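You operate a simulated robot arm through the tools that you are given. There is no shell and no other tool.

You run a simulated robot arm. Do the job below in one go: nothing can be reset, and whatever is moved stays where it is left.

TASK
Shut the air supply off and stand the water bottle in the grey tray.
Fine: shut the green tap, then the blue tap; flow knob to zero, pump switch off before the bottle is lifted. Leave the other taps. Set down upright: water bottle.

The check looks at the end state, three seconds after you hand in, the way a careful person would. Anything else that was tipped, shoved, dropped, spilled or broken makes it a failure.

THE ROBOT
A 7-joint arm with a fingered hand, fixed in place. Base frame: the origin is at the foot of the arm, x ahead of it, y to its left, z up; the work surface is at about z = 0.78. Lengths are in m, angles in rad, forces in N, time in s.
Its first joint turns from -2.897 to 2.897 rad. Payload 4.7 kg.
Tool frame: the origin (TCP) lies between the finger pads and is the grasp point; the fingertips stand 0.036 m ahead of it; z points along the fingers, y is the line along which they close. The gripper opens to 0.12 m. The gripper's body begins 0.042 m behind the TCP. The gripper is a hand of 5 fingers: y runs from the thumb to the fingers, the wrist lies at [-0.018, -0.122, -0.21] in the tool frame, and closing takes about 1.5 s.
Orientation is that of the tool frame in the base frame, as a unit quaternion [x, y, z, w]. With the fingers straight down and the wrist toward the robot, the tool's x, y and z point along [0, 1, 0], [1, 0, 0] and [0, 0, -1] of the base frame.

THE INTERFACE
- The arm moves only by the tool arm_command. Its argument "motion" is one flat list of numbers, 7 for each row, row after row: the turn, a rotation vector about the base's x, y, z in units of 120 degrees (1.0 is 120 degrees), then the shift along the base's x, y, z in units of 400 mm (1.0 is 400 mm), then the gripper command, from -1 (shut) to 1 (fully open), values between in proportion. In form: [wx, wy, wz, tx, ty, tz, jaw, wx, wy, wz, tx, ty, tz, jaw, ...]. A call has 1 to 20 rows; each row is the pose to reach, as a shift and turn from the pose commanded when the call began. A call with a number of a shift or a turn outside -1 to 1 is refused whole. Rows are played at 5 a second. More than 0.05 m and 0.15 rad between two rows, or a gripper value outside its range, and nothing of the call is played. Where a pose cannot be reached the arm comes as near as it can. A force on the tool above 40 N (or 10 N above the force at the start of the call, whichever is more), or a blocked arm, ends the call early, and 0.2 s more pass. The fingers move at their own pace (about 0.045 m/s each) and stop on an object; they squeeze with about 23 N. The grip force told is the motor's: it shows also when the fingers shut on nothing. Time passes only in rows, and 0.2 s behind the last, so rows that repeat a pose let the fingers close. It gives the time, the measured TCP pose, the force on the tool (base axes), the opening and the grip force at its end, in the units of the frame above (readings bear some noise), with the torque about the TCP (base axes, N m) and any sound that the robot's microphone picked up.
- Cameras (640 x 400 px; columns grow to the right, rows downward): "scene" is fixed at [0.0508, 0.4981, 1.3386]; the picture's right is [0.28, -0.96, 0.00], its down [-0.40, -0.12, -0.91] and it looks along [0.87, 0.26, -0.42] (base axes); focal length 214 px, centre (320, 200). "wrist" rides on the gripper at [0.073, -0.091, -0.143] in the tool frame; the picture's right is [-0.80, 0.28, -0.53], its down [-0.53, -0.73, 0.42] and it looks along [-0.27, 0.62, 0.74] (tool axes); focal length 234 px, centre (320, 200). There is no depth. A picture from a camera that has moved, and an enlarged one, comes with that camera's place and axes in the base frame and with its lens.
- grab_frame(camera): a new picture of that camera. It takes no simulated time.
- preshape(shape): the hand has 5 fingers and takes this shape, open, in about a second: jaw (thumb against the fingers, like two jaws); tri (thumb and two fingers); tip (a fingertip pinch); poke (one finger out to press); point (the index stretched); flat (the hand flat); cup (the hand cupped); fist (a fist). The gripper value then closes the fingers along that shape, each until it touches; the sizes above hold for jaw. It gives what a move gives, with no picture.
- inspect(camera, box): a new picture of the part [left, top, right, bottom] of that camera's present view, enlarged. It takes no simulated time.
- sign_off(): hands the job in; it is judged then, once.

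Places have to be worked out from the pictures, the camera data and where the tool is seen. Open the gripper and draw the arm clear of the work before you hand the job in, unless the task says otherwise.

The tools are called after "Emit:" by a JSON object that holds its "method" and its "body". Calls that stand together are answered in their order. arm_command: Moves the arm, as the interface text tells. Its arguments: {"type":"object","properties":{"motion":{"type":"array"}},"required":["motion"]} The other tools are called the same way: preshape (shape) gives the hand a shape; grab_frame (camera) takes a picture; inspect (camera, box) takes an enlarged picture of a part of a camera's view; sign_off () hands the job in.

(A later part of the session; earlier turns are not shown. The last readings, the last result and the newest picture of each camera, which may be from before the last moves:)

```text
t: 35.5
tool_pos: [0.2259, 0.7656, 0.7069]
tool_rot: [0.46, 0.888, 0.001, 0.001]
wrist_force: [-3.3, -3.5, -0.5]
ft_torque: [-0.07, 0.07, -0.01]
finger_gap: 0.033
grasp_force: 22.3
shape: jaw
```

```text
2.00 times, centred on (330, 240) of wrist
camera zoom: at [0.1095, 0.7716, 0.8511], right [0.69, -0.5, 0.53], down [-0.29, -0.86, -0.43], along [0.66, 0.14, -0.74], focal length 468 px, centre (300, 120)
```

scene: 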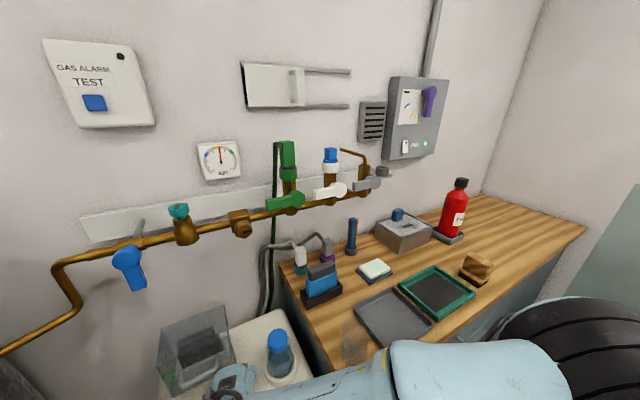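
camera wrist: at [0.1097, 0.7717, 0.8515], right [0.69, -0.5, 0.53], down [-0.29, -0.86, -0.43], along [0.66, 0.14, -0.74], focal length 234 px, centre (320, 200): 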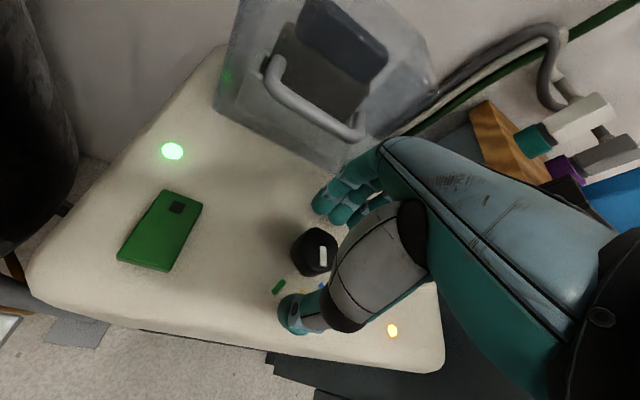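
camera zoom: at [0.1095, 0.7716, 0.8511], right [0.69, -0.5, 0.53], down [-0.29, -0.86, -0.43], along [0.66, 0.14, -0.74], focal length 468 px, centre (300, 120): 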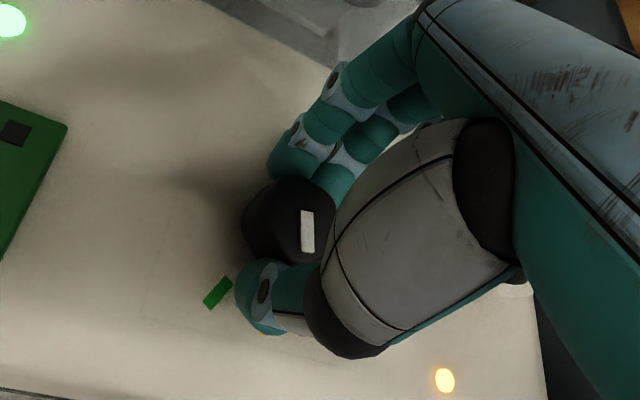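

The grip is firm (gap 33 mm, 22 N). I turn the hand counter-clockwise by 40° about the knob's axis first and check the pointer.

Emit:
{"method": "arm_command", "body": {"motion": [0, 0, 0.0476, 0, 0, 0, -1, 0, 0, 0.0952, 0, 0, 0, -1, 0, 0, 0.1429, 0, 0, 0, -1, 0, 0, 0.1905, 0, 0, 0, -1, 0, 0, 0.2381, 0, 0, 0, -1, 0, 0, 0.2857, 0, 0, 0, -1, 0, 0, 0.3333, 0, 0, 0, -1]}}

Emit:
{"method": "grab_frame", "body": {"camera": "wrist"}}

Emit:
{"method": "inspect", "body": {"camera": "wrist", "box": [220, 140, 380, 340]}}

```text
t: 37.1
tool_pos: [0.2254, 0.7649, 0.7067]
tool_rot: [0.129, 0.992, -0.001, 0.0]
wrist_force: [-4.1, -0.9, -2.3]
ft_torque: [-0.04, 0.08, -0.02]
finger_gap: 0.0323
grasp_force: 22.8
shape: jaw
```

```text
taken
camera wrist: at [0.1327, 0.6941, 0.8514], right [0.85, 0.06, 0.53], down [0.33, -0.84, -0.43], along [0.42, 0.53, -0.74], focal length 234 px, centre (320, 200)
```

wrist: 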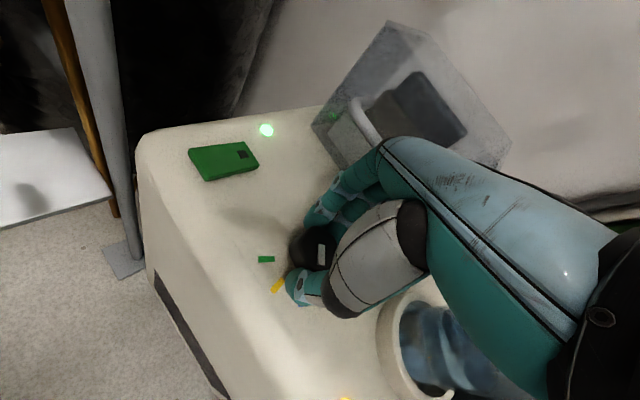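

```text
2.00 times, centred on (300, 240) of wrist
camera zoom: at [0.1327, 0.6941, 0.8514], right [0.85, 0.06, 0.53], down [0.33, -0.84, -0.43], along [0.42, 0.53, -0.74], focal length 468 px, centre (360, 120)
```

zoom: 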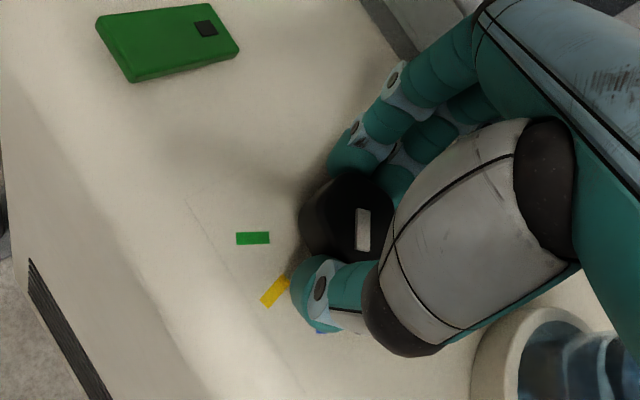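

The knob turned with the hand (pointer fixed relative to the fingers, marks moved). I turn another 40°.

Emit:
{"method": "arm_command", "body": {"motion": [0, 0, 0.0476, 0, 0, 0, -1, 0, 0, 0.0952, 0, 0, 0, -1, 0, 0, 0.1429, 0, 0, 0, -1, 0, 0, 0.1905, 0, 0, 0, -1, 0, 0, 0.2381, 0, 0, 0, -1, 0, 0, 0.2857, 0, 0, 0, -1, 0, 0, 0.3333, 0, 0, 0, -1]}}

Emit:
{"method": "grab_frame", "body": {"camera": "wrist"}}

Emit:
{"method": "inspect", "body": {"camera": "wrist", "box": [220, 140, 380, 340]}}

```text
t: 38.7
tool_pos: [0.2272, 0.7656, 0.7071]
tool_rot: [-0.217, 0.976, 0.001, -0.001]
wrist_force: [-3.0, -11.2, 0.8]
ft_torque: [0.42, 0.09, -0.41]
finger_gap: 0.0323
grasp_force: 23.5
shape: jaw
```

```text
taken
camera wrist: at [0.1995, 0.65, 0.8512], right [0.61, 0.59, 0.53], down [0.79, -0.44, -0.43], along [-0.02, 0.68, -0.74], focal length 234 px, centre (320, 200)
```

wrist: 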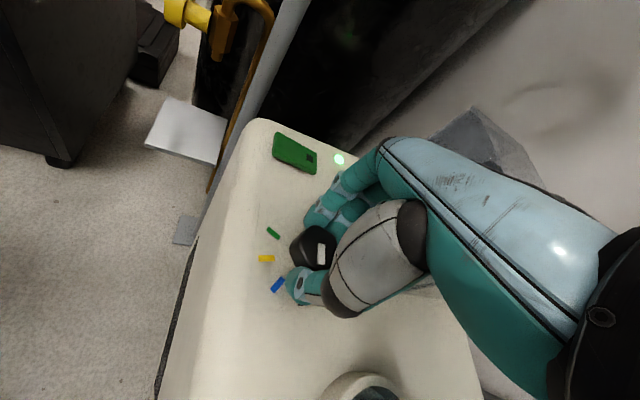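

```text
2.00 times, centred on (300, 240) of wrist
camera zoom: at [0.1995, 0.65, 0.8512], right [0.61, 0.59, 0.53], down [0.79, -0.44, -0.43], along [-0.02, 0.68, -0.74], focal length 468 px, centre (360, 120)
```

zoom: 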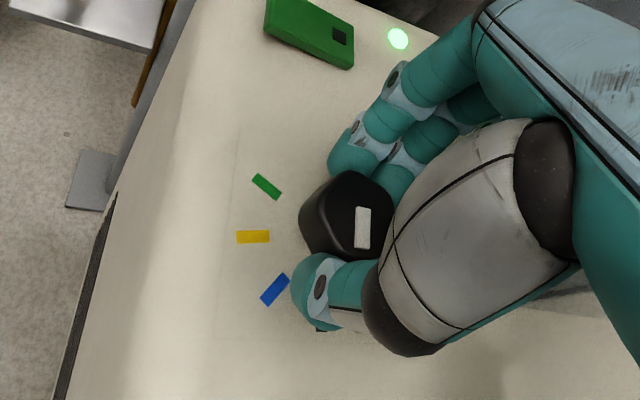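

Each 40° moved the scale by exactly one mark, so the pointer should now be at black, with a slight stop torque felt. I open the jaws and rise straight up to verify.

Emit:
{"method": "arm_command", "body": {"motion": [0, 0, 0, 0, 0, 0, 0.25, 0, 0, 0, 0, 0, 0, 0.25, 0, 0, 0, 0, 0, 0, 0.25, 0, 0, 0, 0, 0, 0, 0.25, 0, 0, 0, 0, 0, 0.1, 0.25, 0, 0, 0, 0, 0, 0.2, 0.25, 0, 0, 0, 0, 0, 0.3, 0.25, 0, 0, 0, 0, 0, 0.4, 0.25]}}

Emit:
{"method": "grab_frame", "body": {"camera": "wrist"}}

Emit:
{"method": "inspect", "body": {"camera": "wrist", "box": [200, 200, 328, 320]}}

```text
t: 40.5
tool_pos: [0.2249, 0.7655, 0.8667]
tool_rot: [-0.216, 0.976, 0.0, -0.001]
wrist_force: [-0.3, 0.7, -1.3]
ft_torque: [0.01, 0.02, 0.0]
finger_gap: 0.0747
grasp_force: 0.1
shape: jaw
```

```text
taken
camera wrist: at [0.1984, 0.6506, 1.0112], right [0.61, 0.59, 0.52], down [0.79, -0.44, -0.43], along [-0.02, 0.68, -0.74], focal length 234 px, centre (320, 200)
```

wrist: 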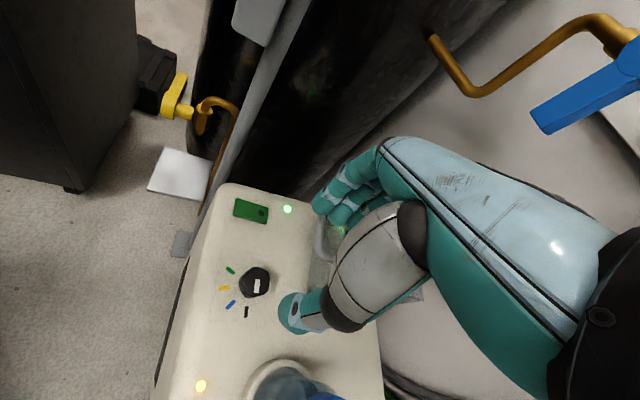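

```text
3.33 times, centred on (264, 260) of wrist
camera zoom: at [0.1984, 0.6506, 1.0112], right [0.61, 0.59, 0.52], down [0.79, -0.44, -0.43], along [-0.02, 0.68, -0.74], focal length 781 px, centre (507, 0)
```

zoom: 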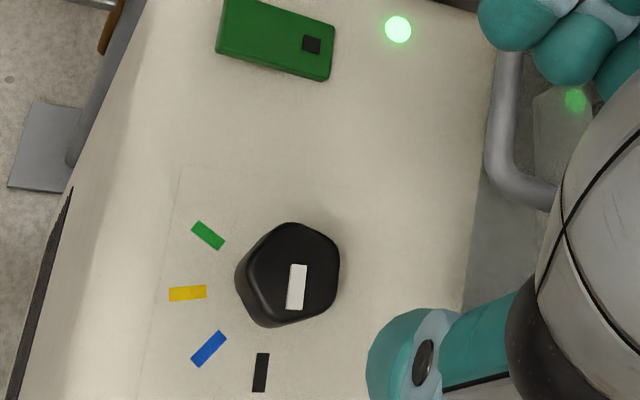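

The pointer is now parallel to and aligned with the black zero mark (within about 2°). Next the pump rocker: its raised end is at about [0.120,0.813]; I shape the hand to poke and move above that end.

Emit:
{"method": "preshape", "body": {"shape": "poke"}}

Emit:
{"method": "arm_command", "body": {"motion": [0, 0, 0, -0.084, 0.043, -0.02, 1, 0, 0, 0, -0.168, 0.086, -0.06, 1, 0, 0, 0, -0.2525, 0.129, -0.12, 1]}}

Emit:
{"method": "grab_frame", "body": {"camera": "wrist"}}

Emit:
{"method": "grab_frame", "body": {"camera": "scene"}}

```text
t: 41.4
tool_pos: [0.2261, 0.7635, 0.8671]
tool_rot: [-0.216, 0.976, 0.001, 0.0]
wrist_force: [0.1, 0.8, -0.8]
ft_torque: [0.0, 0.01, 0.03]
finger_gap: 0.0
grasp_force: 0.1
shape: poke
```

```text
t: 42.2
tool_pos: [0.1253, 0.817, 0.8207]
tool_rot: [-0.216, 0.976, 0.002, 0.0]
wrist_force: [0.9, -0.3, 1.4]
ft_torque: [-0.03, 0.01, 0.01]
finger_gap: 0.0001
grasp_force: 0.0
shape: poke
```

```text
taken
camera wrist: at [0.0986, 0.7018, 0.9652], right [0.61, 0.59, 0.53], down [0.79, -0.44, -0.43], along [-0.02, 0.68, -0.73], focal length 234 px, centre (320, 200)
```

wrist: 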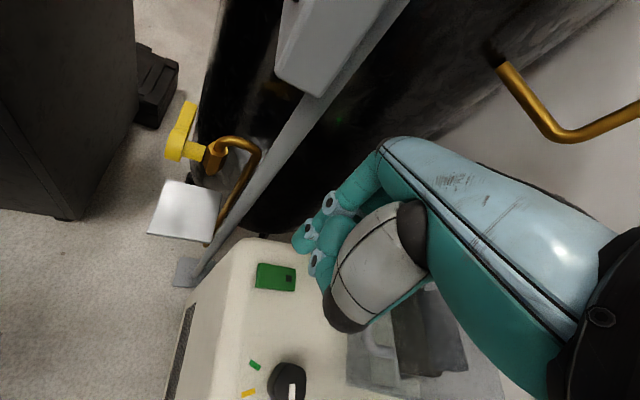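

```text
taken
```

scene: 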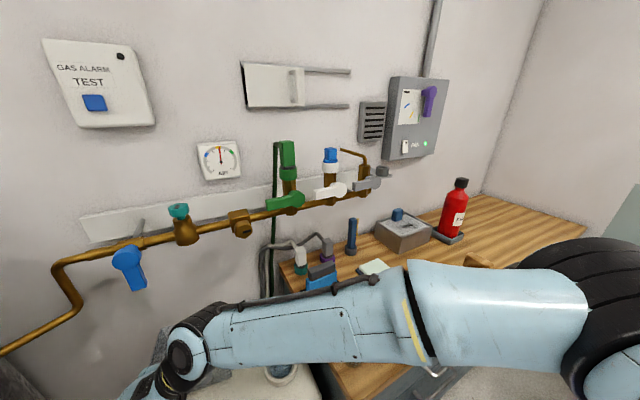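

Emit:
{"method": "inspect", "body": {"camera": "wrist", "box": [220, 170, 380, 310]}}

Emit:
{"method": "inspect", "body": {"camera": "wrist", "box": [240, 240, 320, 300]}}

```text
2.86 times, centred on (300, 240) of wrist
camera zoom: at [0.0986, 0.7018, 0.9652], right [0.61, 0.59, 0.53], down [0.79, -0.44, -0.43], along [-0.02, 0.68, -0.73], focal length 669 px, centre (377, 86)
```

zoom: 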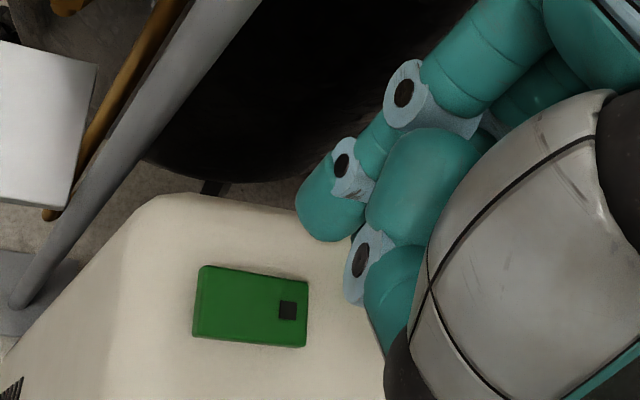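

```text
6.67 times, centred on (280, 270) of wrist
camera zoom: at [0.0986, 0.7018, 0.9652], right [0.61, 0.59, 0.53], down [0.79, -0.44, -0.43], along [-0.02, 0.68, -0.73], focal length 1561 px, centre (587, -267)
```

zoom: 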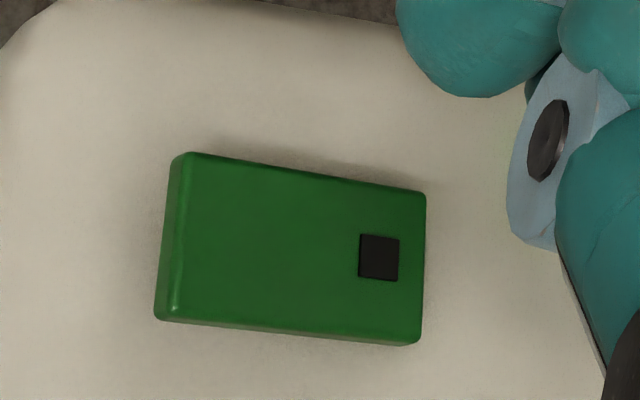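

The index tip is at about [0.1215,0.815], nearly over the rocker's raised end. I lower to about 1 cm above it.

Emit:
{"method": "arm_command", "body": {"motion": [0, 0, 0, 0.0075, 0.005, -0.1, 1, 0, 0, 0, 0.0075, 0.005, -0.18, 1, 0, 0, 0, 0.0075, 0.005, -0.225, 1]}}

Emit:
{"method": "inspect", "body": {"camera": "wrist", "box": [240, 190, 368, 290]}}

```text
t: 43.0
tool_pos: [0.1286, 0.8178, 0.7279]
tool_rot: [-0.217, 0.976, 0.0, 0.0]
wrist_force: [0.2, 0.7, 0.9]
ft_torque: [0.0, -0.02, -0.04]
finger_gap: 0.0
grasp_force: 0.0
shape: poke
```

```text
4.00 times, centred on (304, 240) of wrist
camera zoom: at [0.101, 0.7037, 0.8729], right [0.61, 0.59, 0.53], down [0.79, -0.44, -0.43], along [-0.02, 0.68, -0.74], focal length 937 px, centre (384, 40)
```

zoom: 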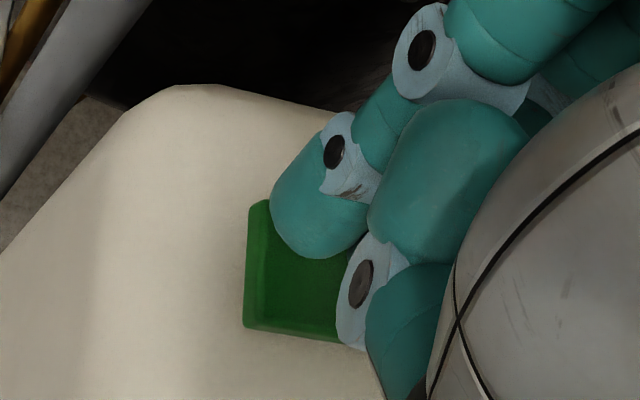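

The tip is right above the raised end. I press down in small steps and watch for force or a click.

Emit:
{"method": "arm_command", "body": {"motion": [0, 0, 0, 0, 0, -0.015, 1, 0, 0, 0, 0, 0, -0.025, 1, 0, 0, 0, 0, 0, -0.035, 1, 0, 0, 0, 0, 0, -0.045, 1]}}

Emit:
{"method": "grab_frame", "body": {"camera": "wrist"}}

Emit:
{"method": "inspect", "body": {"camera": "wrist", "box": [240, 190, 368, 290]}}

```text
t: 44.0
tool_pos: [0.1279, 0.8175, 0.7116]
tool_rot: [-0.217, 0.976, 0.001, 0.0]
wrist_force: [0.2, -1.0, 1.0]
ft_torque: [0.0, 0.05, 0.0]
finger_gap: 0.0003
grasp_force: 0.1
shape: poke
```

```text
taken
camera wrist: at [0.101, 0.7039, 0.8556], right [0.61, 0.59, 0.53], down [0.79, -0.44, -0.43], along [-0.02, 0.68, -0.74], focal length 234 px, centre (320, 200)
```

wrist: 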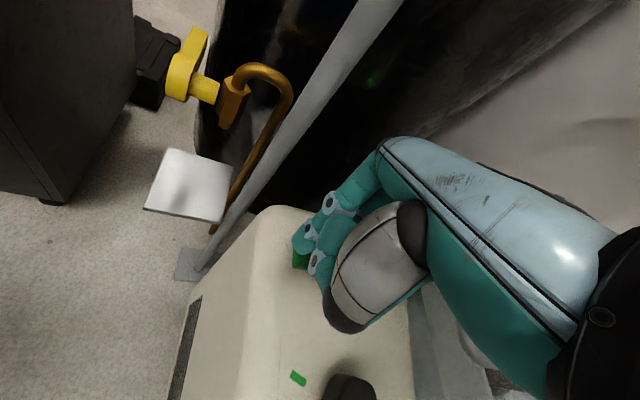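

```text
4.00 times, centred on (304, 240) of wrist
camera zoom: at [0.101, 0.7039, 0.8556], right [0.61, 0.59, 0.53], down [0.79, -0.44, -0.43], along [-0.02, 0.68, -0.74], focal length 937 px, centre (384, 40)
```

zoom: 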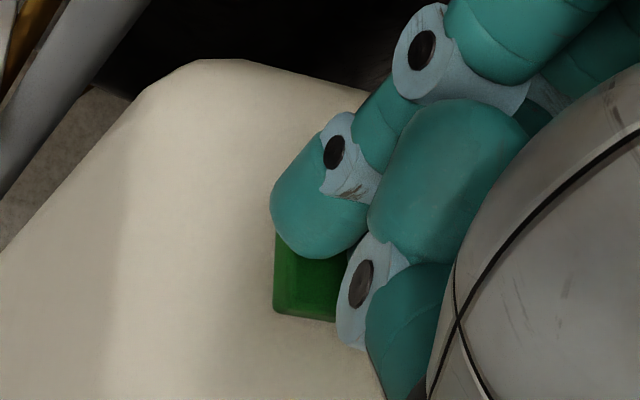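

No contact force yet at tip z≈0.675. I continue down in small steps.

Emit:
{"method": "arm_command", "body": {"motion": [0, 0, 0, 0, 0, -0.008, 1, 0, 0, 0, 0, 0, -0.016, 1, 0, 0, 0, 0, 0, -0.024, 1]}}

Emit:
{"method": "inspect", "body": {"camera": "wrist", "box": [240, 190, 368, 290]}}

```text
t: 44.8
tool_pos: [0.1261, 0.8195, 0.7068]
tool_rot: [-0.217, 0.976, 0.004, 0.0]
wrist_force: [-8.2, -1.4, 27.6]
ft_torque: [-0.04, -0.15, -0.02]
finger_gap: 0.0001
grasp_force: 0.0
shape: poke
```

```text
4.00 times, centred on (304, 240) of wrist
camera zoom: at [0.0996, 0.7043, 0.8501], right [0.61, 0.59, 0.53], down [0.79, -0.43, -0.43], along [-0.02, 0.68, -0.73], focal length 937 px, centre (384, 40)
```

zoom: 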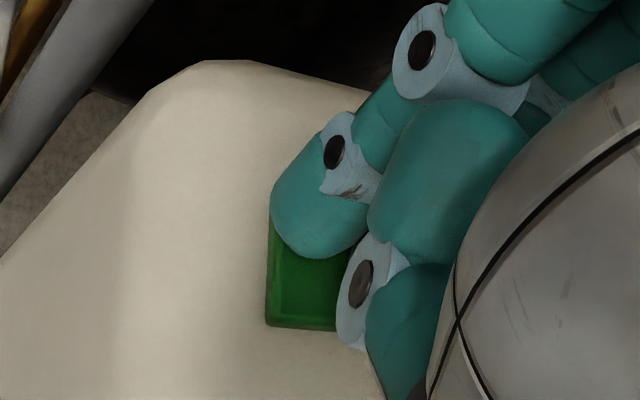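

The force rose to 28 N, so the rocker end has been pressed against its stop. I lift and look whether it toggled and the lamp went out.

Emit:
{"method": "arm_command", "body": {"motion": [0, 0, 0, 0, 0, 0.05, 1, 0, 0, 0, 0, 0, 0.15, 1, 0, 0, 0, 0.06, -0.05, 0.27, 1, 0, 0, 0, 0.12, -0.1, 0.38, 1]}}

Emit:
{"method": "grab_frame", "body": {"camera": "wrist"}}

Emit:
{"method": "grab_frame", "body": {"camera": "scene"}}

```text
refused: row 3 steps farther than a row can; nothing moved
```

```text
taken
camera wrist: at [0.0996, 0.7043, 0.8501], right [0.61, 0.59, 0.53], down [0.79, -0.43, -0.43], along [-0.02, 0.68, -0.73], focal length 234 px, centre (320, 200)
```

wrist: 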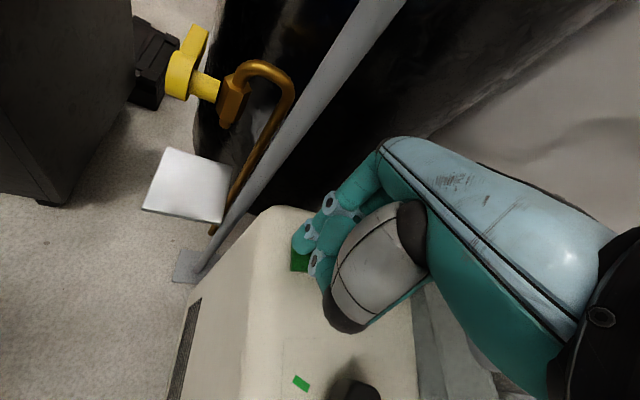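

```text
taken
```

scene: 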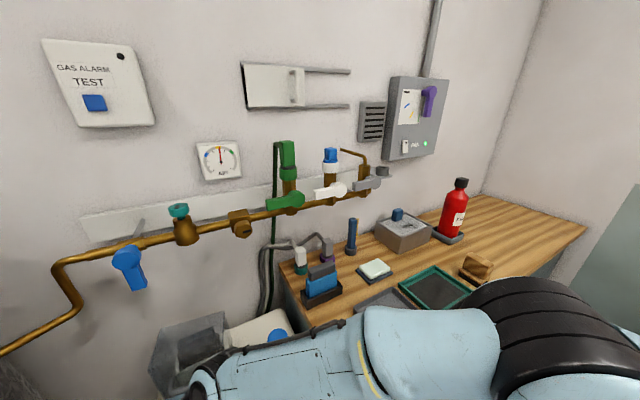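

One row was too long a step; I repeat the lift with shorter rows.

Emit:
{"method": "arm_command", "body": {"motion": [0, 0, 0, 0, 0, 0.05, 1, 0, 0, 0, 0, 0, 0.15, 1, 0, 0, 0, 0.04, -0.03, 0.25, 1, 0, 0, 0, 0.08, -0.06, 0.35, 1, 0, 0, 0, 0.12, -0.1, 0.42, 1]}}

Emit:
{"method": "grab_frame", "body": {"camera": "wrist"}}

```text
t: 46.0
tool_pos: [0.177, 0.7777, 0.8685]
tool_rot: [-0.217, 0.976, -0.001, 0.0]
wrist_force: [0.2, 0.6, -1.6]
ft_torque: [-0.04, 0.04, -0.04]
finger_gap: 0.0002
grasp_force: 0.1
shape: poke
```

```text
taken
camera wrist: at [0.149, 0.6635, 1.0123], right [0.61, 0.59, 0.52], down [0.79, -0.44, -0.42], along [-0.02, 0.67, -0.74], focal length 234 px, centre (320, 200)
```

wrist: 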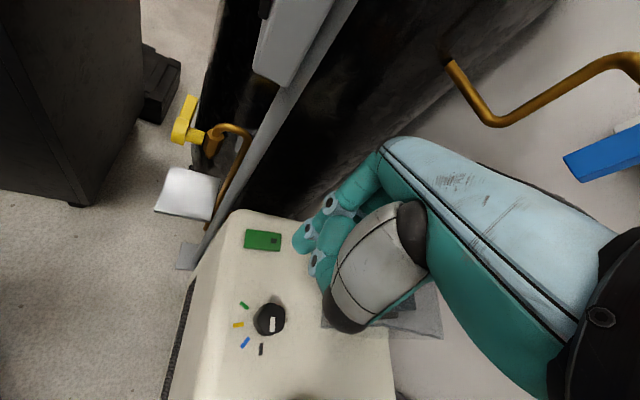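

Emit:
{"method": "inspect", "body": {"camera": "wrist", "box": [225, 210, 321, 270]}}

Emit:
{"method": "arm_command", "body": {"motion": [0, 0, 0, 0.1, -0.03, 0.04, 1, 0, 0, 0, 0.2, -0.06, 0.08, 1]}}

Emit:
{"method": "grab_frame", "body": {"camera": "wrist"}}

```text
6.67 times, centred on (273, 240) of wrist
camera zoom: at [0.149, 0.6635, 1.0123], right [0.61, 0.59, 0.52], down [0.79, -0.44, -0.42], along [-0.02, 0.67, -0.74], focal length 1561 px, centre (633, -67)
```

zoom: 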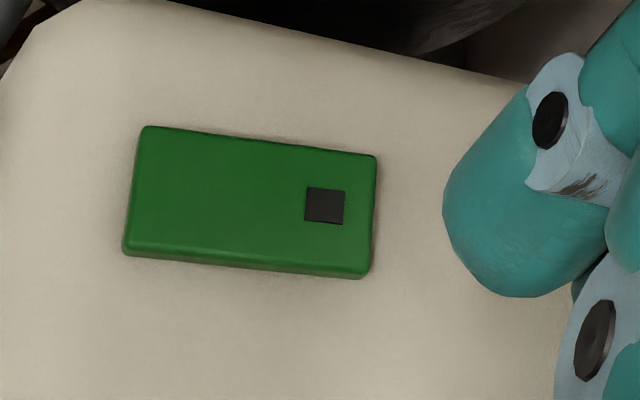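

```text
t: 46.6
tool_pos: [0.2559, 0.7553, 0.901]
tool_rot: [-0.217, 0.976, 0.0, -0.001]
wrist_force: [-0.5, -0.2, -1.1]
ft_torque: [-0.01, -0.03, 0.04]
finger_gap: 0.0004
grasp_force: 0.0
shape: poke
```

```text
taken
camera wrist: at [0.2287, 0.6409, 1.0447], right [0.61, 0.59, 0.53], down [0.79, -0.44, -0.43], along [-0.02, 0.68, -0.74], focal length 234 px, centre (320, 200)
```

wrist: 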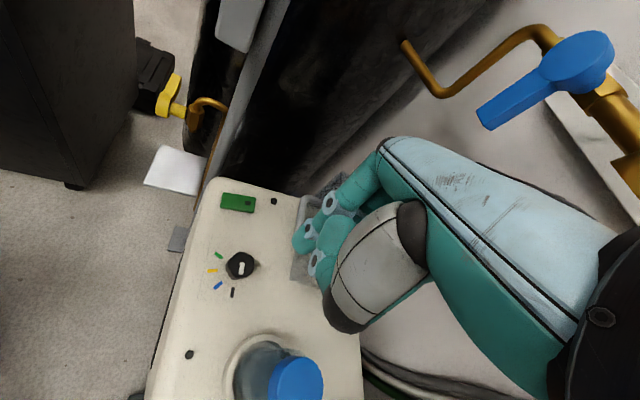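

Both the green lamp and the yellow lamp are now dark, so the pump is off, and the knob still points at black. Now the bottle: I study its shape from the current views.

Emit:
{"method": "inspect", "body": {"camera": "wrist", "box": [160, 310, 340, 400]}}

Emit:
{"method": "grab_frame", "body": {"camera": "scene"}}

Emit:
{"method": "inspect", "body": {"camera": "scene", "box": [190, 135, 250, 185]}}

```text
3.56 times, centred on (250, 355) of wrist
camera zoom: at [0.2287, 0.6409, 1.0447], right [0.61, 0.59, 0.53], down [0.79, -0.44, -0.43], along [-0.02, 0.68, -0.74], focal length 833 px, centre (569, -351)
```

zoom: 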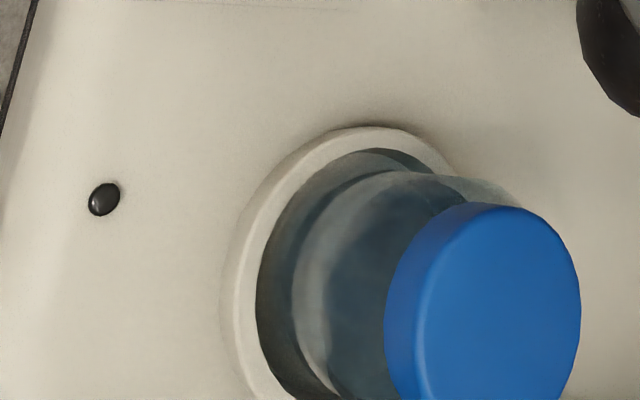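

```text
taken
```

scene: 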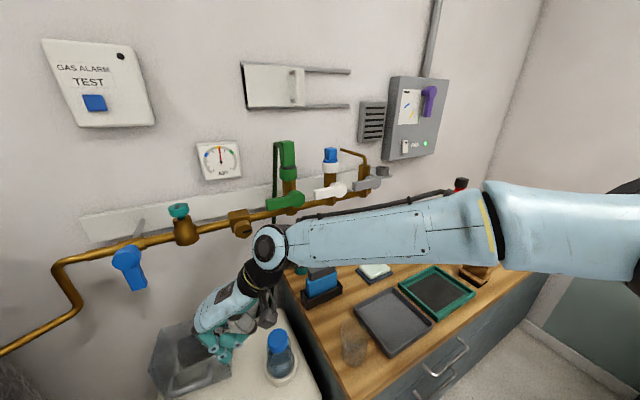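

```text
8.00 times, centred on (220, 160) of scene
camera zoom: at [0.0508, 0.4981, 1.3386], right [0.28, -0.96, 0.0], down [-0.4, -0.12, -0.91], along [0.87, 0.26, -0.42], focal length 1716 px, centre (1120, 520)
```

zoom: 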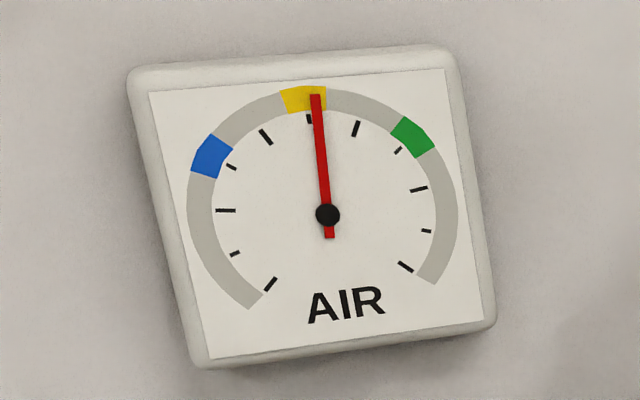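

The gauge is unchanged (trapped pressure or just a picture), which is fine. I zoom on the bottle, tray and glass in the now unobstructed scene view.

Emit:
{"method": "inspect", "body": {"camera": "scene", "box": [240, 310, 320, 400]}}

Emit:
{"method": "inspect", "body": {"camera": "scene", "box": [320, 260, 480, 380]}}

Emit:
{"method": "inspect", "body": {"camera": "scene", "box": [140, 240, 300, 400]}}

```text
4.44 times, centred on (280, 355) of scene
camera zoom: at [0.0508, 0.4981, 1.3386], right [0.28, -0.96, 0.0], down [-0.4, -0.12, -0.91], along [0.87, 0.26, -0.42], focal length 953 px, centre (498, -489)
```

zoom: 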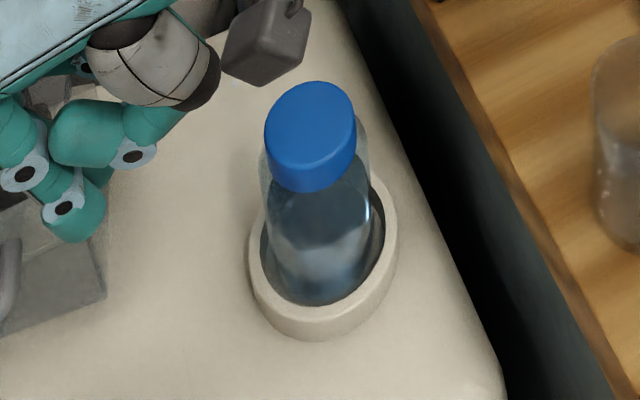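

```text
3.33 times, centred on (400, 320) of scene
camera zoom: at [0.0508, 0.4981, 1.3386], right [0.28, -0.96, 0.0], down [-0.4, -0.12, -0.91], along [0.87, 0.26, -0.42], focal length 715 px, centre (53, -200)
```

zoom: 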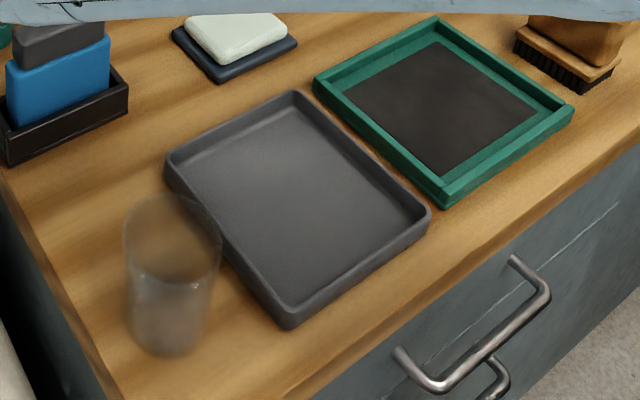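

```text
2.50 times, centred on (220, 320) of scene
camera zoom: at [0.0508, 0.4981, 1.3386], right [0.28, -0.96, 0.0], down [-0.4, -0.12, -0.91], along [0.87, 0.26, -0.42], focal length 536 px, centre (570, -100)
```

zoom: 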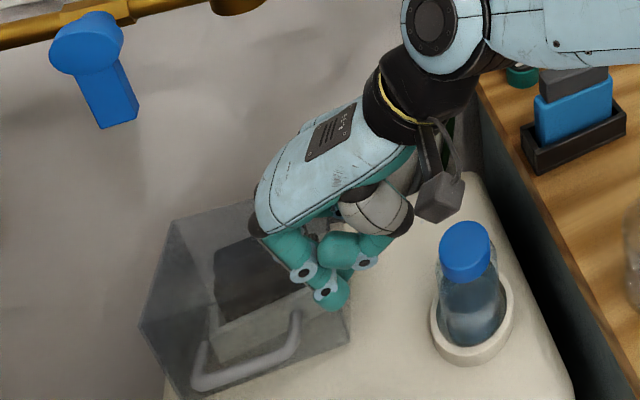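

The tray (centre ≈[0.497,0.422]) is empty; the clear glass stands at ≈[0.364,0.505], about 0.11 m tall. I open the hand to jaw shape, turn it to azimuth 45° and go above the bottle at ≈[0.356,0.707].

Emit:
{"method": "preshape", "body": {"shape": "jaw"}}

Emit:
{"method": "arm_command", "body": {"motion": [0, 0, -0.0648, 0.028, -0.013, 0.03, 1, 0, 0, -0.1296, 0.056, -0.027, 0.06, 1, 0, 0, -0.1944, 0.083, -0.04, 0.09, 1, 0, 0, -0.2592, 0.111, -0.053, 0.12, 1, 0, 0, -0.324, 0.139, -0.067, 0.125, 1, 0, 0, -0.3889, 0.167, -0.08, 0.125, 1, 0, 0, -0.4537, 0.194, -0.093, 0.125, 1, 0, 0, -0.5185, 0.222, -0.107, 0.125, 1, 0, 0, -0.5833, 0.25, -0.12, 0.125, 1]}}

Emit:
{"method": "grab_frame", "body": {"camera": "wrist"}}

Emit:
{"method": "grab_frame", "body": {"camera": "scene"}}

```text
t: 47.5
tool_pos: [0.2572, 0.7555, 0.8999]
tool_rot: [-0.217, 0.976, 0.001, 0.0]
wrist_force: [-0.4, -0.5, 0.3]
ft_torque: [0.01, -0.01, 0.05]
finger_gap: 0.1203
grasp_force: 0.0
shape: jaw
```

```text
t: 49.5
tool_pos: [0.3563, 0.7056, 0.9508]
tool_rot: [0.383, 0.924, 0.001, 0.001]
wrist_force: [0.0, 0.2, -0.4]
ft_torque: [0.02, 0.0, 0.02]
finger_gap: 0.12
grasp_force: 0.1
shape: jaw
```

```text
taken
camera wrist: at [0.2402, 0.6918, 1.0957], right [0.76, -0.37, 0.53], down [-0.14, -0.89, -0.43], along [0.63, 0.25, -0.74], focal length 234 px, centre (320, 200)
```

wrist: 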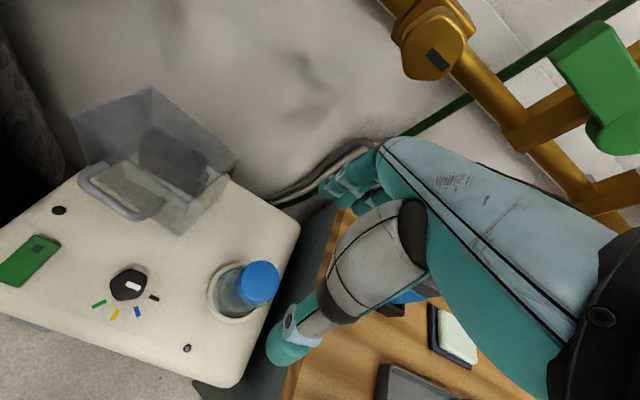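

```text
taken
```

scene: 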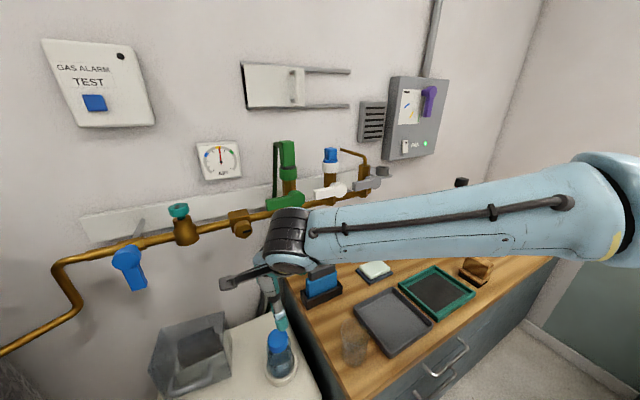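

The lamps are off. I compare the clear cover with its first picture, since it looks slightly different now.

Emit:
{"method": "inspect", "body": {"camera": "scene", "box": [150, 295, 246, 400]}}

Emit:
{"method": "inspect", "body": {"camera": "wrist", "box": [55, 75, 255, 245]}}

Emit:
{"method": "inspect", "body": {"camera": "wrist", "box": [190, 240, 310, 340]}}

```text
3.81 times, centred on (198, 348) of scene
camera zoom: at [0.0508, 0.4981, 1.3386], right [0.28, -0.96, 0.0], down [-0.4, -0.12, -0.91], along [0.87, 0.26, -0.42], focal length 817 px, centre (785, -362)
```

zoom: 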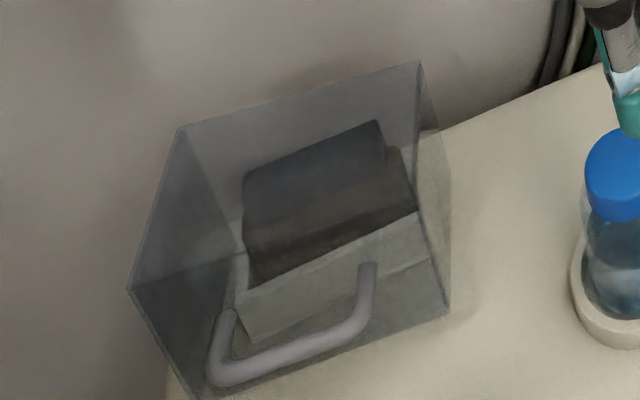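

```text
2.35 times, centred on (155, 160) of wrist
camera zoom: at [0.2402, 0.6918, 1.0957], right [0.76, -0.37, 0.53], down [-0.14, -0.89, -0.43], along [0.63, 0.25, -0.74], focal length 551 px, centre (708, 294)
```

zoom: 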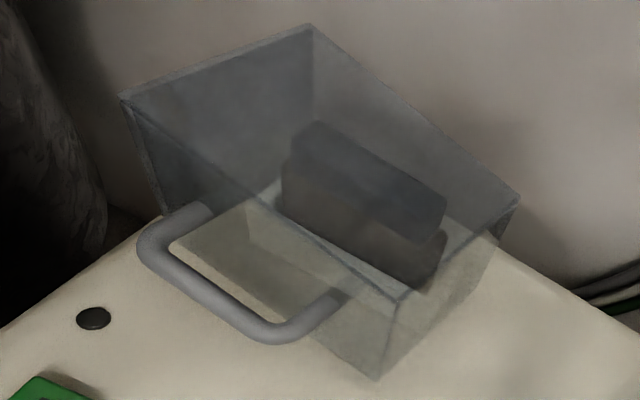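

```text
4.00 times, centred on (250, 290) of wrist
camera zoom: at [0.2402, 0.6918, 1.0957], right [0.76, -0.37, 0.53], down [-0.14, -0.89, -0.43], along [0.63, 0.25, -0.74], focal length 937 px, centre (600, -160)
```

zoom: 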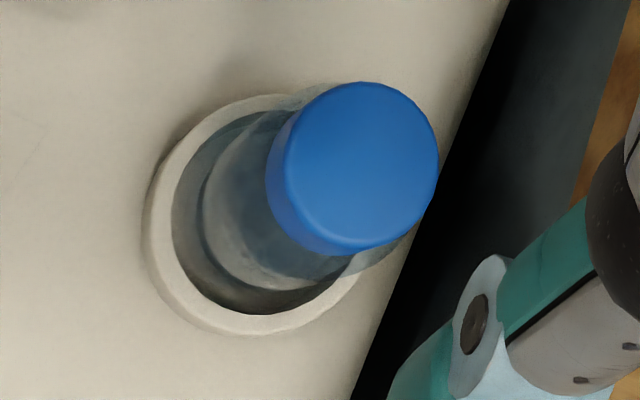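

The cover has been turned by about 9° and its handle shifted about 2 cm left compared with before; my fingers must have caught its handle while turning the knob. I will set it back by pushing the handle's left end to the right with the index; first I shape the hand to "point" and move above that spot.

Emit:
{"method": "preshape", "body": {"shape": "point"}}

Emit:
{"method": "arm_command", "body": {"motion": [0, 0, 0.0556, -0.097, 0.045, 0, 1, 0, 0, 0.1111, -0.193, 0.09, 0, 1, 0, 0, 0.1667, -0.29, 0.135, 0, 1]}}

Emit:
{"method": "arm_command", "body": {"motion": [0.0503, -0.0235, 0, -0.052, 0.067, -0.058, 1, 0.1007, -0.0469, 0, -0.104, 0.135, -0.117, 1, 0.151, -0.0704, 0, -0.156, 0.202, -0.175, 1]}}

Emit:
{"method": "grab_frame", "body": {"camera": "wrist"}}

Emit:
{"method": "grab_frame", "body": {"camera": "scene"}}

```text
t: 50.4
tool_pos: [0.3575, 0.7046, 0.9515]
tool_rot: [0.381, 0.924, 0.001, 0.0]
wrist_force: [0.0, 0.5, 0.9]
ft_torque: [-0.01, 0.0, 0.04]
finger_gap: 0.114
grasp_force: 0.0
shape: point
```

```text
t: 51.2
tool_pos: [0.2397, 0.7616, 0.9507]
tool_rot: [0.215, 0.977, 0.001, 0.0]
wrist_force: [-0.3, -0.2, 0.5]
ft_torque: [-0.01, 0.04, 0.05]
finger_gap: 0.0
grasp_force: 0.1
shape: point
```

```text
t: 52.0
tool_pos: [0.1787, 0.8417, 0.883]
tool_rot: [0.213, 0.961, 0.171, 0.037]
wrist_force: [-0.1, 0.4, 1.6]
ft_torque: [-0.07, 0.01, 0.01]
finger_gap: 0.0
grasp_force: 0.0
shape: point
```

```text
taken
camera wrist: at [0.0554, 0.7482, 0.9864], right [0.76, -0.27, 0.59], down [0.25, -0.71, -0.65], along [0.59, 0.65, -0.48], focal length 234 px, centre (320, 200)
```

wrist: 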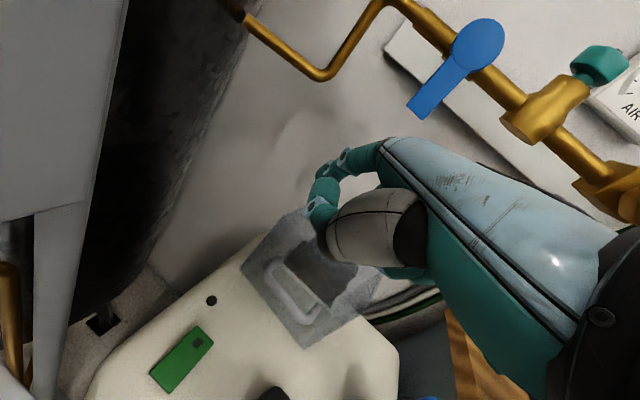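

```text
taken
```

scene: 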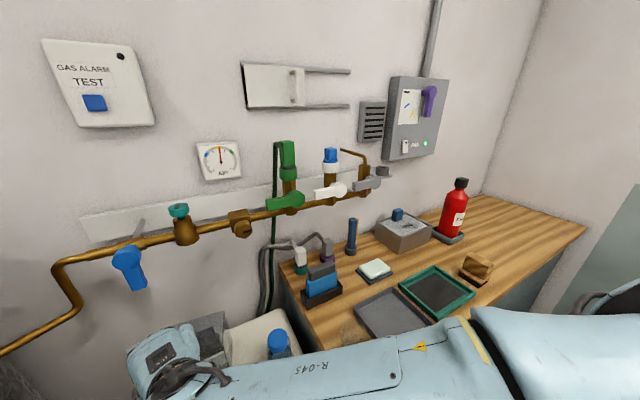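

I measure the handle's present position from this closer view.

Emit:
{"method": "inspect", "body": {"camera": "wrist", "box": [225, 190, 385, 360]}}

```text
2.35 times, centred on (305, 275) of wrist
camera zoom: at [0.0554, 0.7482, 0.9864], right [0.76, -0.27, 0.59], down [0.25, -0.71, -0.65], along [0.59, 0.65, -0.48], focal length 551 px, centre (355, 24)
```

zoom: 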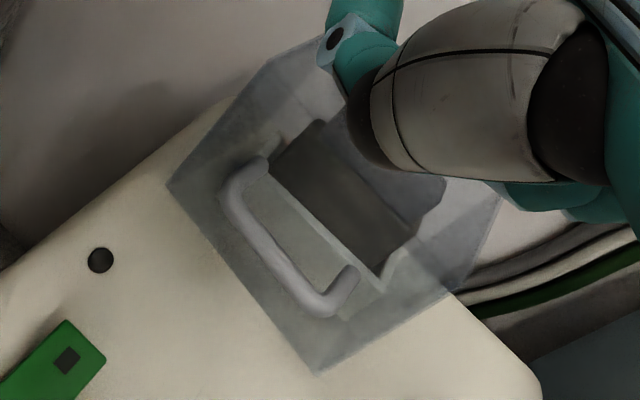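

The handle's left corner is at about n=0.785, t=0.494 (wall axes), 24 mm left of its original place, and the cover's front is turned 8.7°. I lower the index beside the handle's left end.

Emit:
{"method": "arm_command", "body": {"motion": [0, 0, 0, -0.002, 0.002, -0.11, 1, 0, 0, 0, -0.002, 0.002, -0.22, 1, 0, 0, 0, -0.002, 0.002, -0.33, 1, 0, 0, 0, -0.002, 0.002, -0.42, 1]}}

Emit:
{"method": "grab_frame", "body": {"camera": "wrist"}}

Emit:
{"method": "inspect", "body": {"camera": "wrist", "box": [230, 110, 390, 210]}}

Emit:
{"method": "inspect", "body": {"camera": "scene", "box": [130, 290, 260, 400]}}

```text
t: 53.0
tool_pos: [0.1777, 0.8422, 0.7133]
tool_rot: [0.213, 0.961, 0.171, 0.038]
wrist_force: [-0.1, 0.1, 1.3]
ft_torque: [-0.05, 0.0, 0.0]
finger_gap: 0.0
grasp_force: 0.0
shape: point
```

```text
taken
camera wrist: at [0.0534, 0.7497, 0.8177], right [0.76, -0.27, 0.59], down [0.25, -0.72, -0.65], along [0.59, 0.65, -0.48], focal length 234 px, centre (320, 200)
```

wrist: 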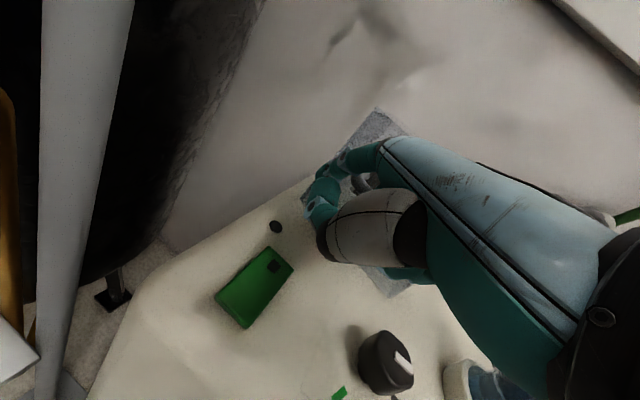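

```text
4.00 times, centred on (310, 160) of wrist
camera zoom: at [0.0534, 0.7497, 0.8177], right [0.76, -0.27, 0.59], down [0.25, -0.72, -0.65], along [0.59, 0.65, -0.48], focal length 937 px, centre (360, 360)
```

zoom: 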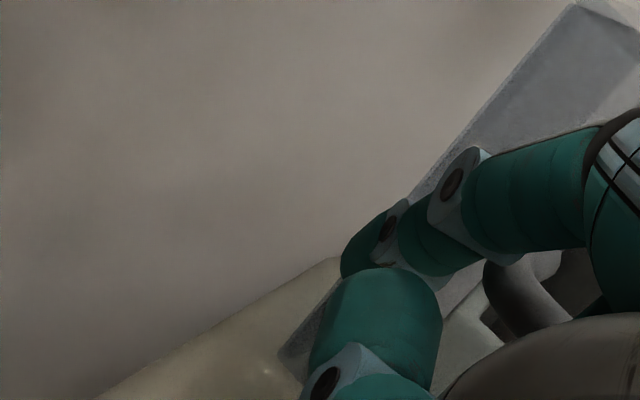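

```text
3.64 times, centred on (195, 345) of scene
camera zoom: at [0.0508, 0.4981, 1.3386], right [0.28, -0.96, 0.0], down [-0.4, -0.12, -0.91], along [0.87, 0.26, -0.42], focal length 780 px, centre (774, -327)
```

zoom: 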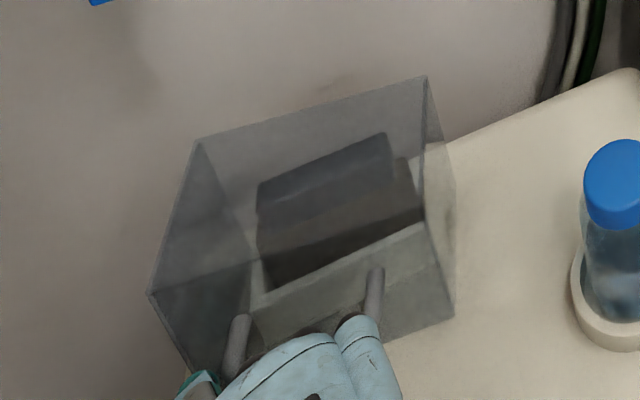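

The index is just left of the handle's left leg, and the scene view shows both legs clearly. I push gently to the right along the wall direction in small steps.

Emit:
{"method": "arm_command", "body": {"motion": [0, 0, 0, 0.009, -0.009, 0, 1, 0, 0, 0, 0.018, -0.018, 0, 1, 0, 0, 0, 0.027, -0.027, 0, 1, 0, 0, 0, 0.035, -0.035, 0, 1]}}

Emit:
{"method": "inspect", "body": {"camera": "scene", "box": [130, 290, 260, 400]}}

Emit:
{"method": "grab_frame", "body": {"camera": "wrist"}}

```text
t: 54.0
tool_pos: [0.1913, 0.8284, 0.7126]
tool_rot: [0.214, 0.961, 0.17, 0.038]
wrist_force: [-0.2, -0.4, -0.3]
ft_torque: [0.0, 0.02, 0.02]
finger_gap: 0.0
grasp_force: 0.1
shape: point
```

```text
3.64 times, centred on (195, 345) of scene
camera zoom: at [0.0508, 0.4981, 1.3386], right [0.28, -0.96, 0.0], down [-0.4, -0.12, -0.91], along [0.87, 0.26, -0.42], focal length 780 px, centre (774, -327)
```

zoom: 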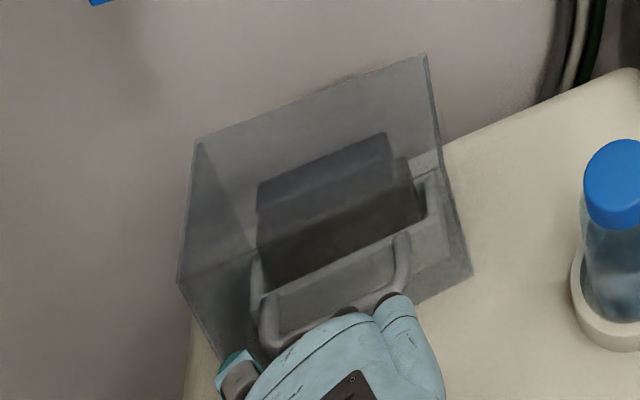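

```text
taken
camera wrist: at [0.0682, 0.7357, 0.8176], right [0.76, -0.27, 0.59], down [0.25, -0.72, -0.65], along [0.59, 0.65, -0.48], focal length 234 px, centre (320, 200)
```

wrist: 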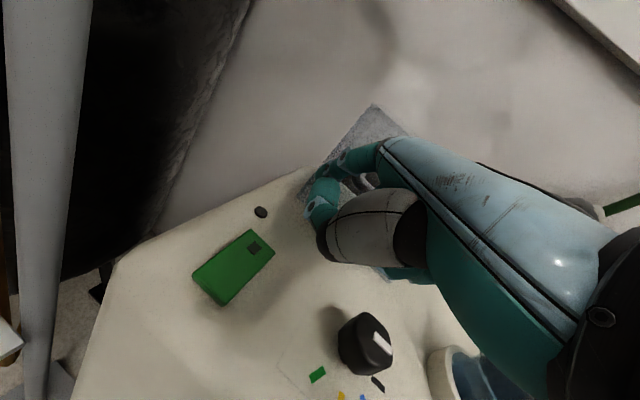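

The cover's corners and handle now match the original picture within a few pixels, so it is back in place. I withdraw the finger left a bit and rise straight up.

Emit:
{"method": "arm_command", "body": {"motion": [0, 0, 0, -0.02, 0.02, 0, 1, 0, 0, 0, -0.02, 0.02, 0.08, 1, 0, 0, 0, -0.02, 0.02, 0.19, 1, 0, 0, 0, -0.02, 0.02, 0.3, 1, 0, 0, 0, -0.02, 0.02, 0.41, 1, 0, 0, 0, -0.02, -0.02, 0.5, 1]}}

Emit:
{"method": "inspect", "body": {"camera": "scene", "box": [150, 295, 246, 400]}}

Emit:
{"method": "grab_frame", "body": {"camera": "wrist"}}

```text
t: 55.4
tool_pos: [0.1807, 0.8199, 0.9124]
tool_rot: [0.212, 0.962, 0.169, 0.038]
wrist_force: [1.0, 0.2, -1.3]
ft_torque: [0.03, 0.03, -0.01]
finger_gap: 0.0
grasp_force: 0.1
shape: point
```

```text
3.81 times, centred on (198, 348) of scene
camera zoom: at [0.0508, 0.4981, 1.3386], right [0.28, -0.96, 0.0], down [-0.4, -0.12, -0.91], along [0.87, 0.26, -0.42], focal length 817 px, centre (785, -362)
```

zoom: 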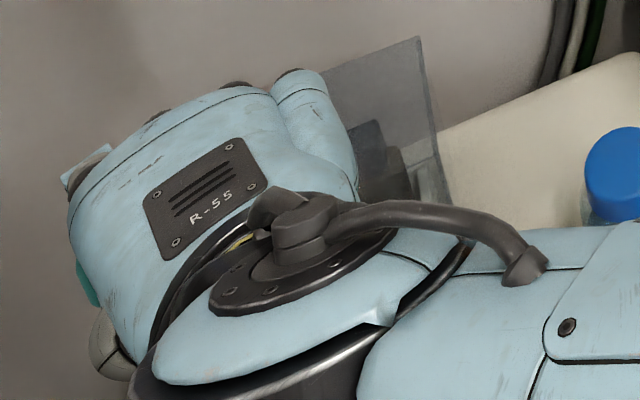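

```text
taken
camera wrist: at [0.0589, 0.7271, 1.0175], right [0.76, -0.26, 0.59], down [0.25, -0.72, -0.65], along [0.59, 0.65, -0.48], focal length 234 px, centre (320, 200)
```

wrist: 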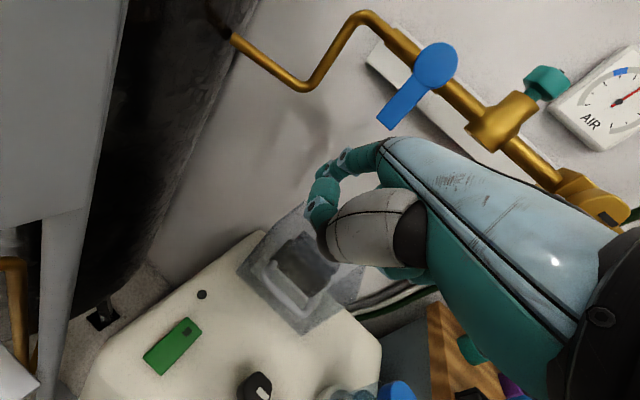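

Everything is in order there. I return to the straight-down pose above the bottle with the jaws open.

Emit:
{"method": "arm_command", "body": {"motion": [-0.0503, 0.0235, 0, 0.049, -0.05, 0.031, 1, -0.1007, 0.0469, 0, 0.099, -0.1, 0.063, 1, -0.151, 0.0704, 0, 0.148, -0.15, 0.094, 1]}}

Emit:
{"method": "preshape", "body": {"shape": "jaw"}}

Emit:
{"method": "arm_command", "body": {"motion": [0, 0, -0.0556, 0.097, -0.044, 0, 1, 0, 0, -0.1111, 0.193, -0.088, 0, 1, 0, 0, -0.1667, 0.29, -0.1325, 0, 1]}}

Emit:
{"method": "grab_frame", "body": {"camera": "wrist"}}

Emit:
{"method": "grab_frame", "body": {"camera": "scene"}}

```text
t: 56.2
tool_pos: [0.2417, 0.7588, 0.9523]
tool_rot: [0.215, 0.977, -0.002, 0.0]
wrist_force: [0.3, 0.9, -0.4]
ft_torque: [-0.04, -0.01, -0.03]
finger_gap: 0.0
grasp_force: 0.0
shape: point
```

```text
t: 57.1
tool_pos: [0.2413, 0.7595, 0.9513]
tool_rot: [0.217, 0.976, 0.001, 0.001]
wrist_force: [-0.8, -0.5, 0.2]
ft_torque: [0.01, 0.0, 0.01]
finger_gap: 0.1197
grasp_force: 0.0
shape: jaw
```

```text
t: 57.9
tool_pos: [0.358, 0.7066, 0.9515]
tool_rot: [0.383, 0.924, 0.0, 0.0]
wrist_force: [-0.4, -0.8, 0.3]
ft_torque: [0.0, -0.01, 0.01]
finger_gap: 0.1198
grasp_force: 0.0
shape: jaw
```

```text
taken
camera wrist: at [0.2418, 0.6923, 1.0958], right [0.77, -0.37, 0.53], down [-0.14, -0.89, -0.43], along [0.63, 0.25, -0.74], focal length 234 px, centre (320, 200)
```

wrist: 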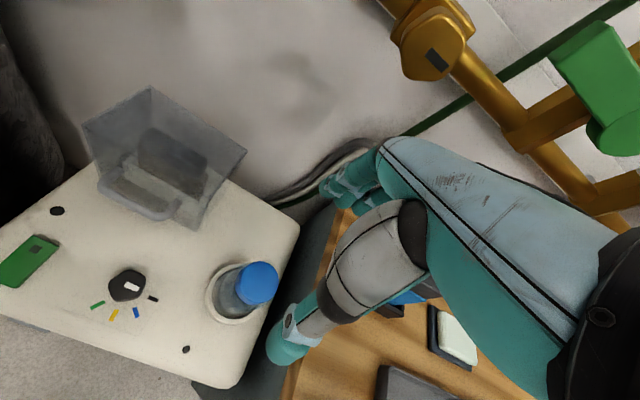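

```text
taken
```

scene: 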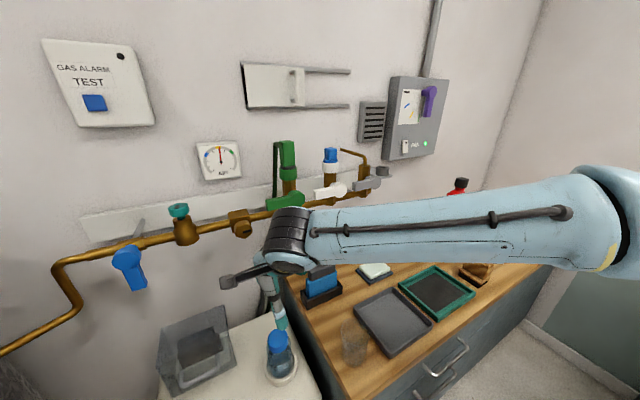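

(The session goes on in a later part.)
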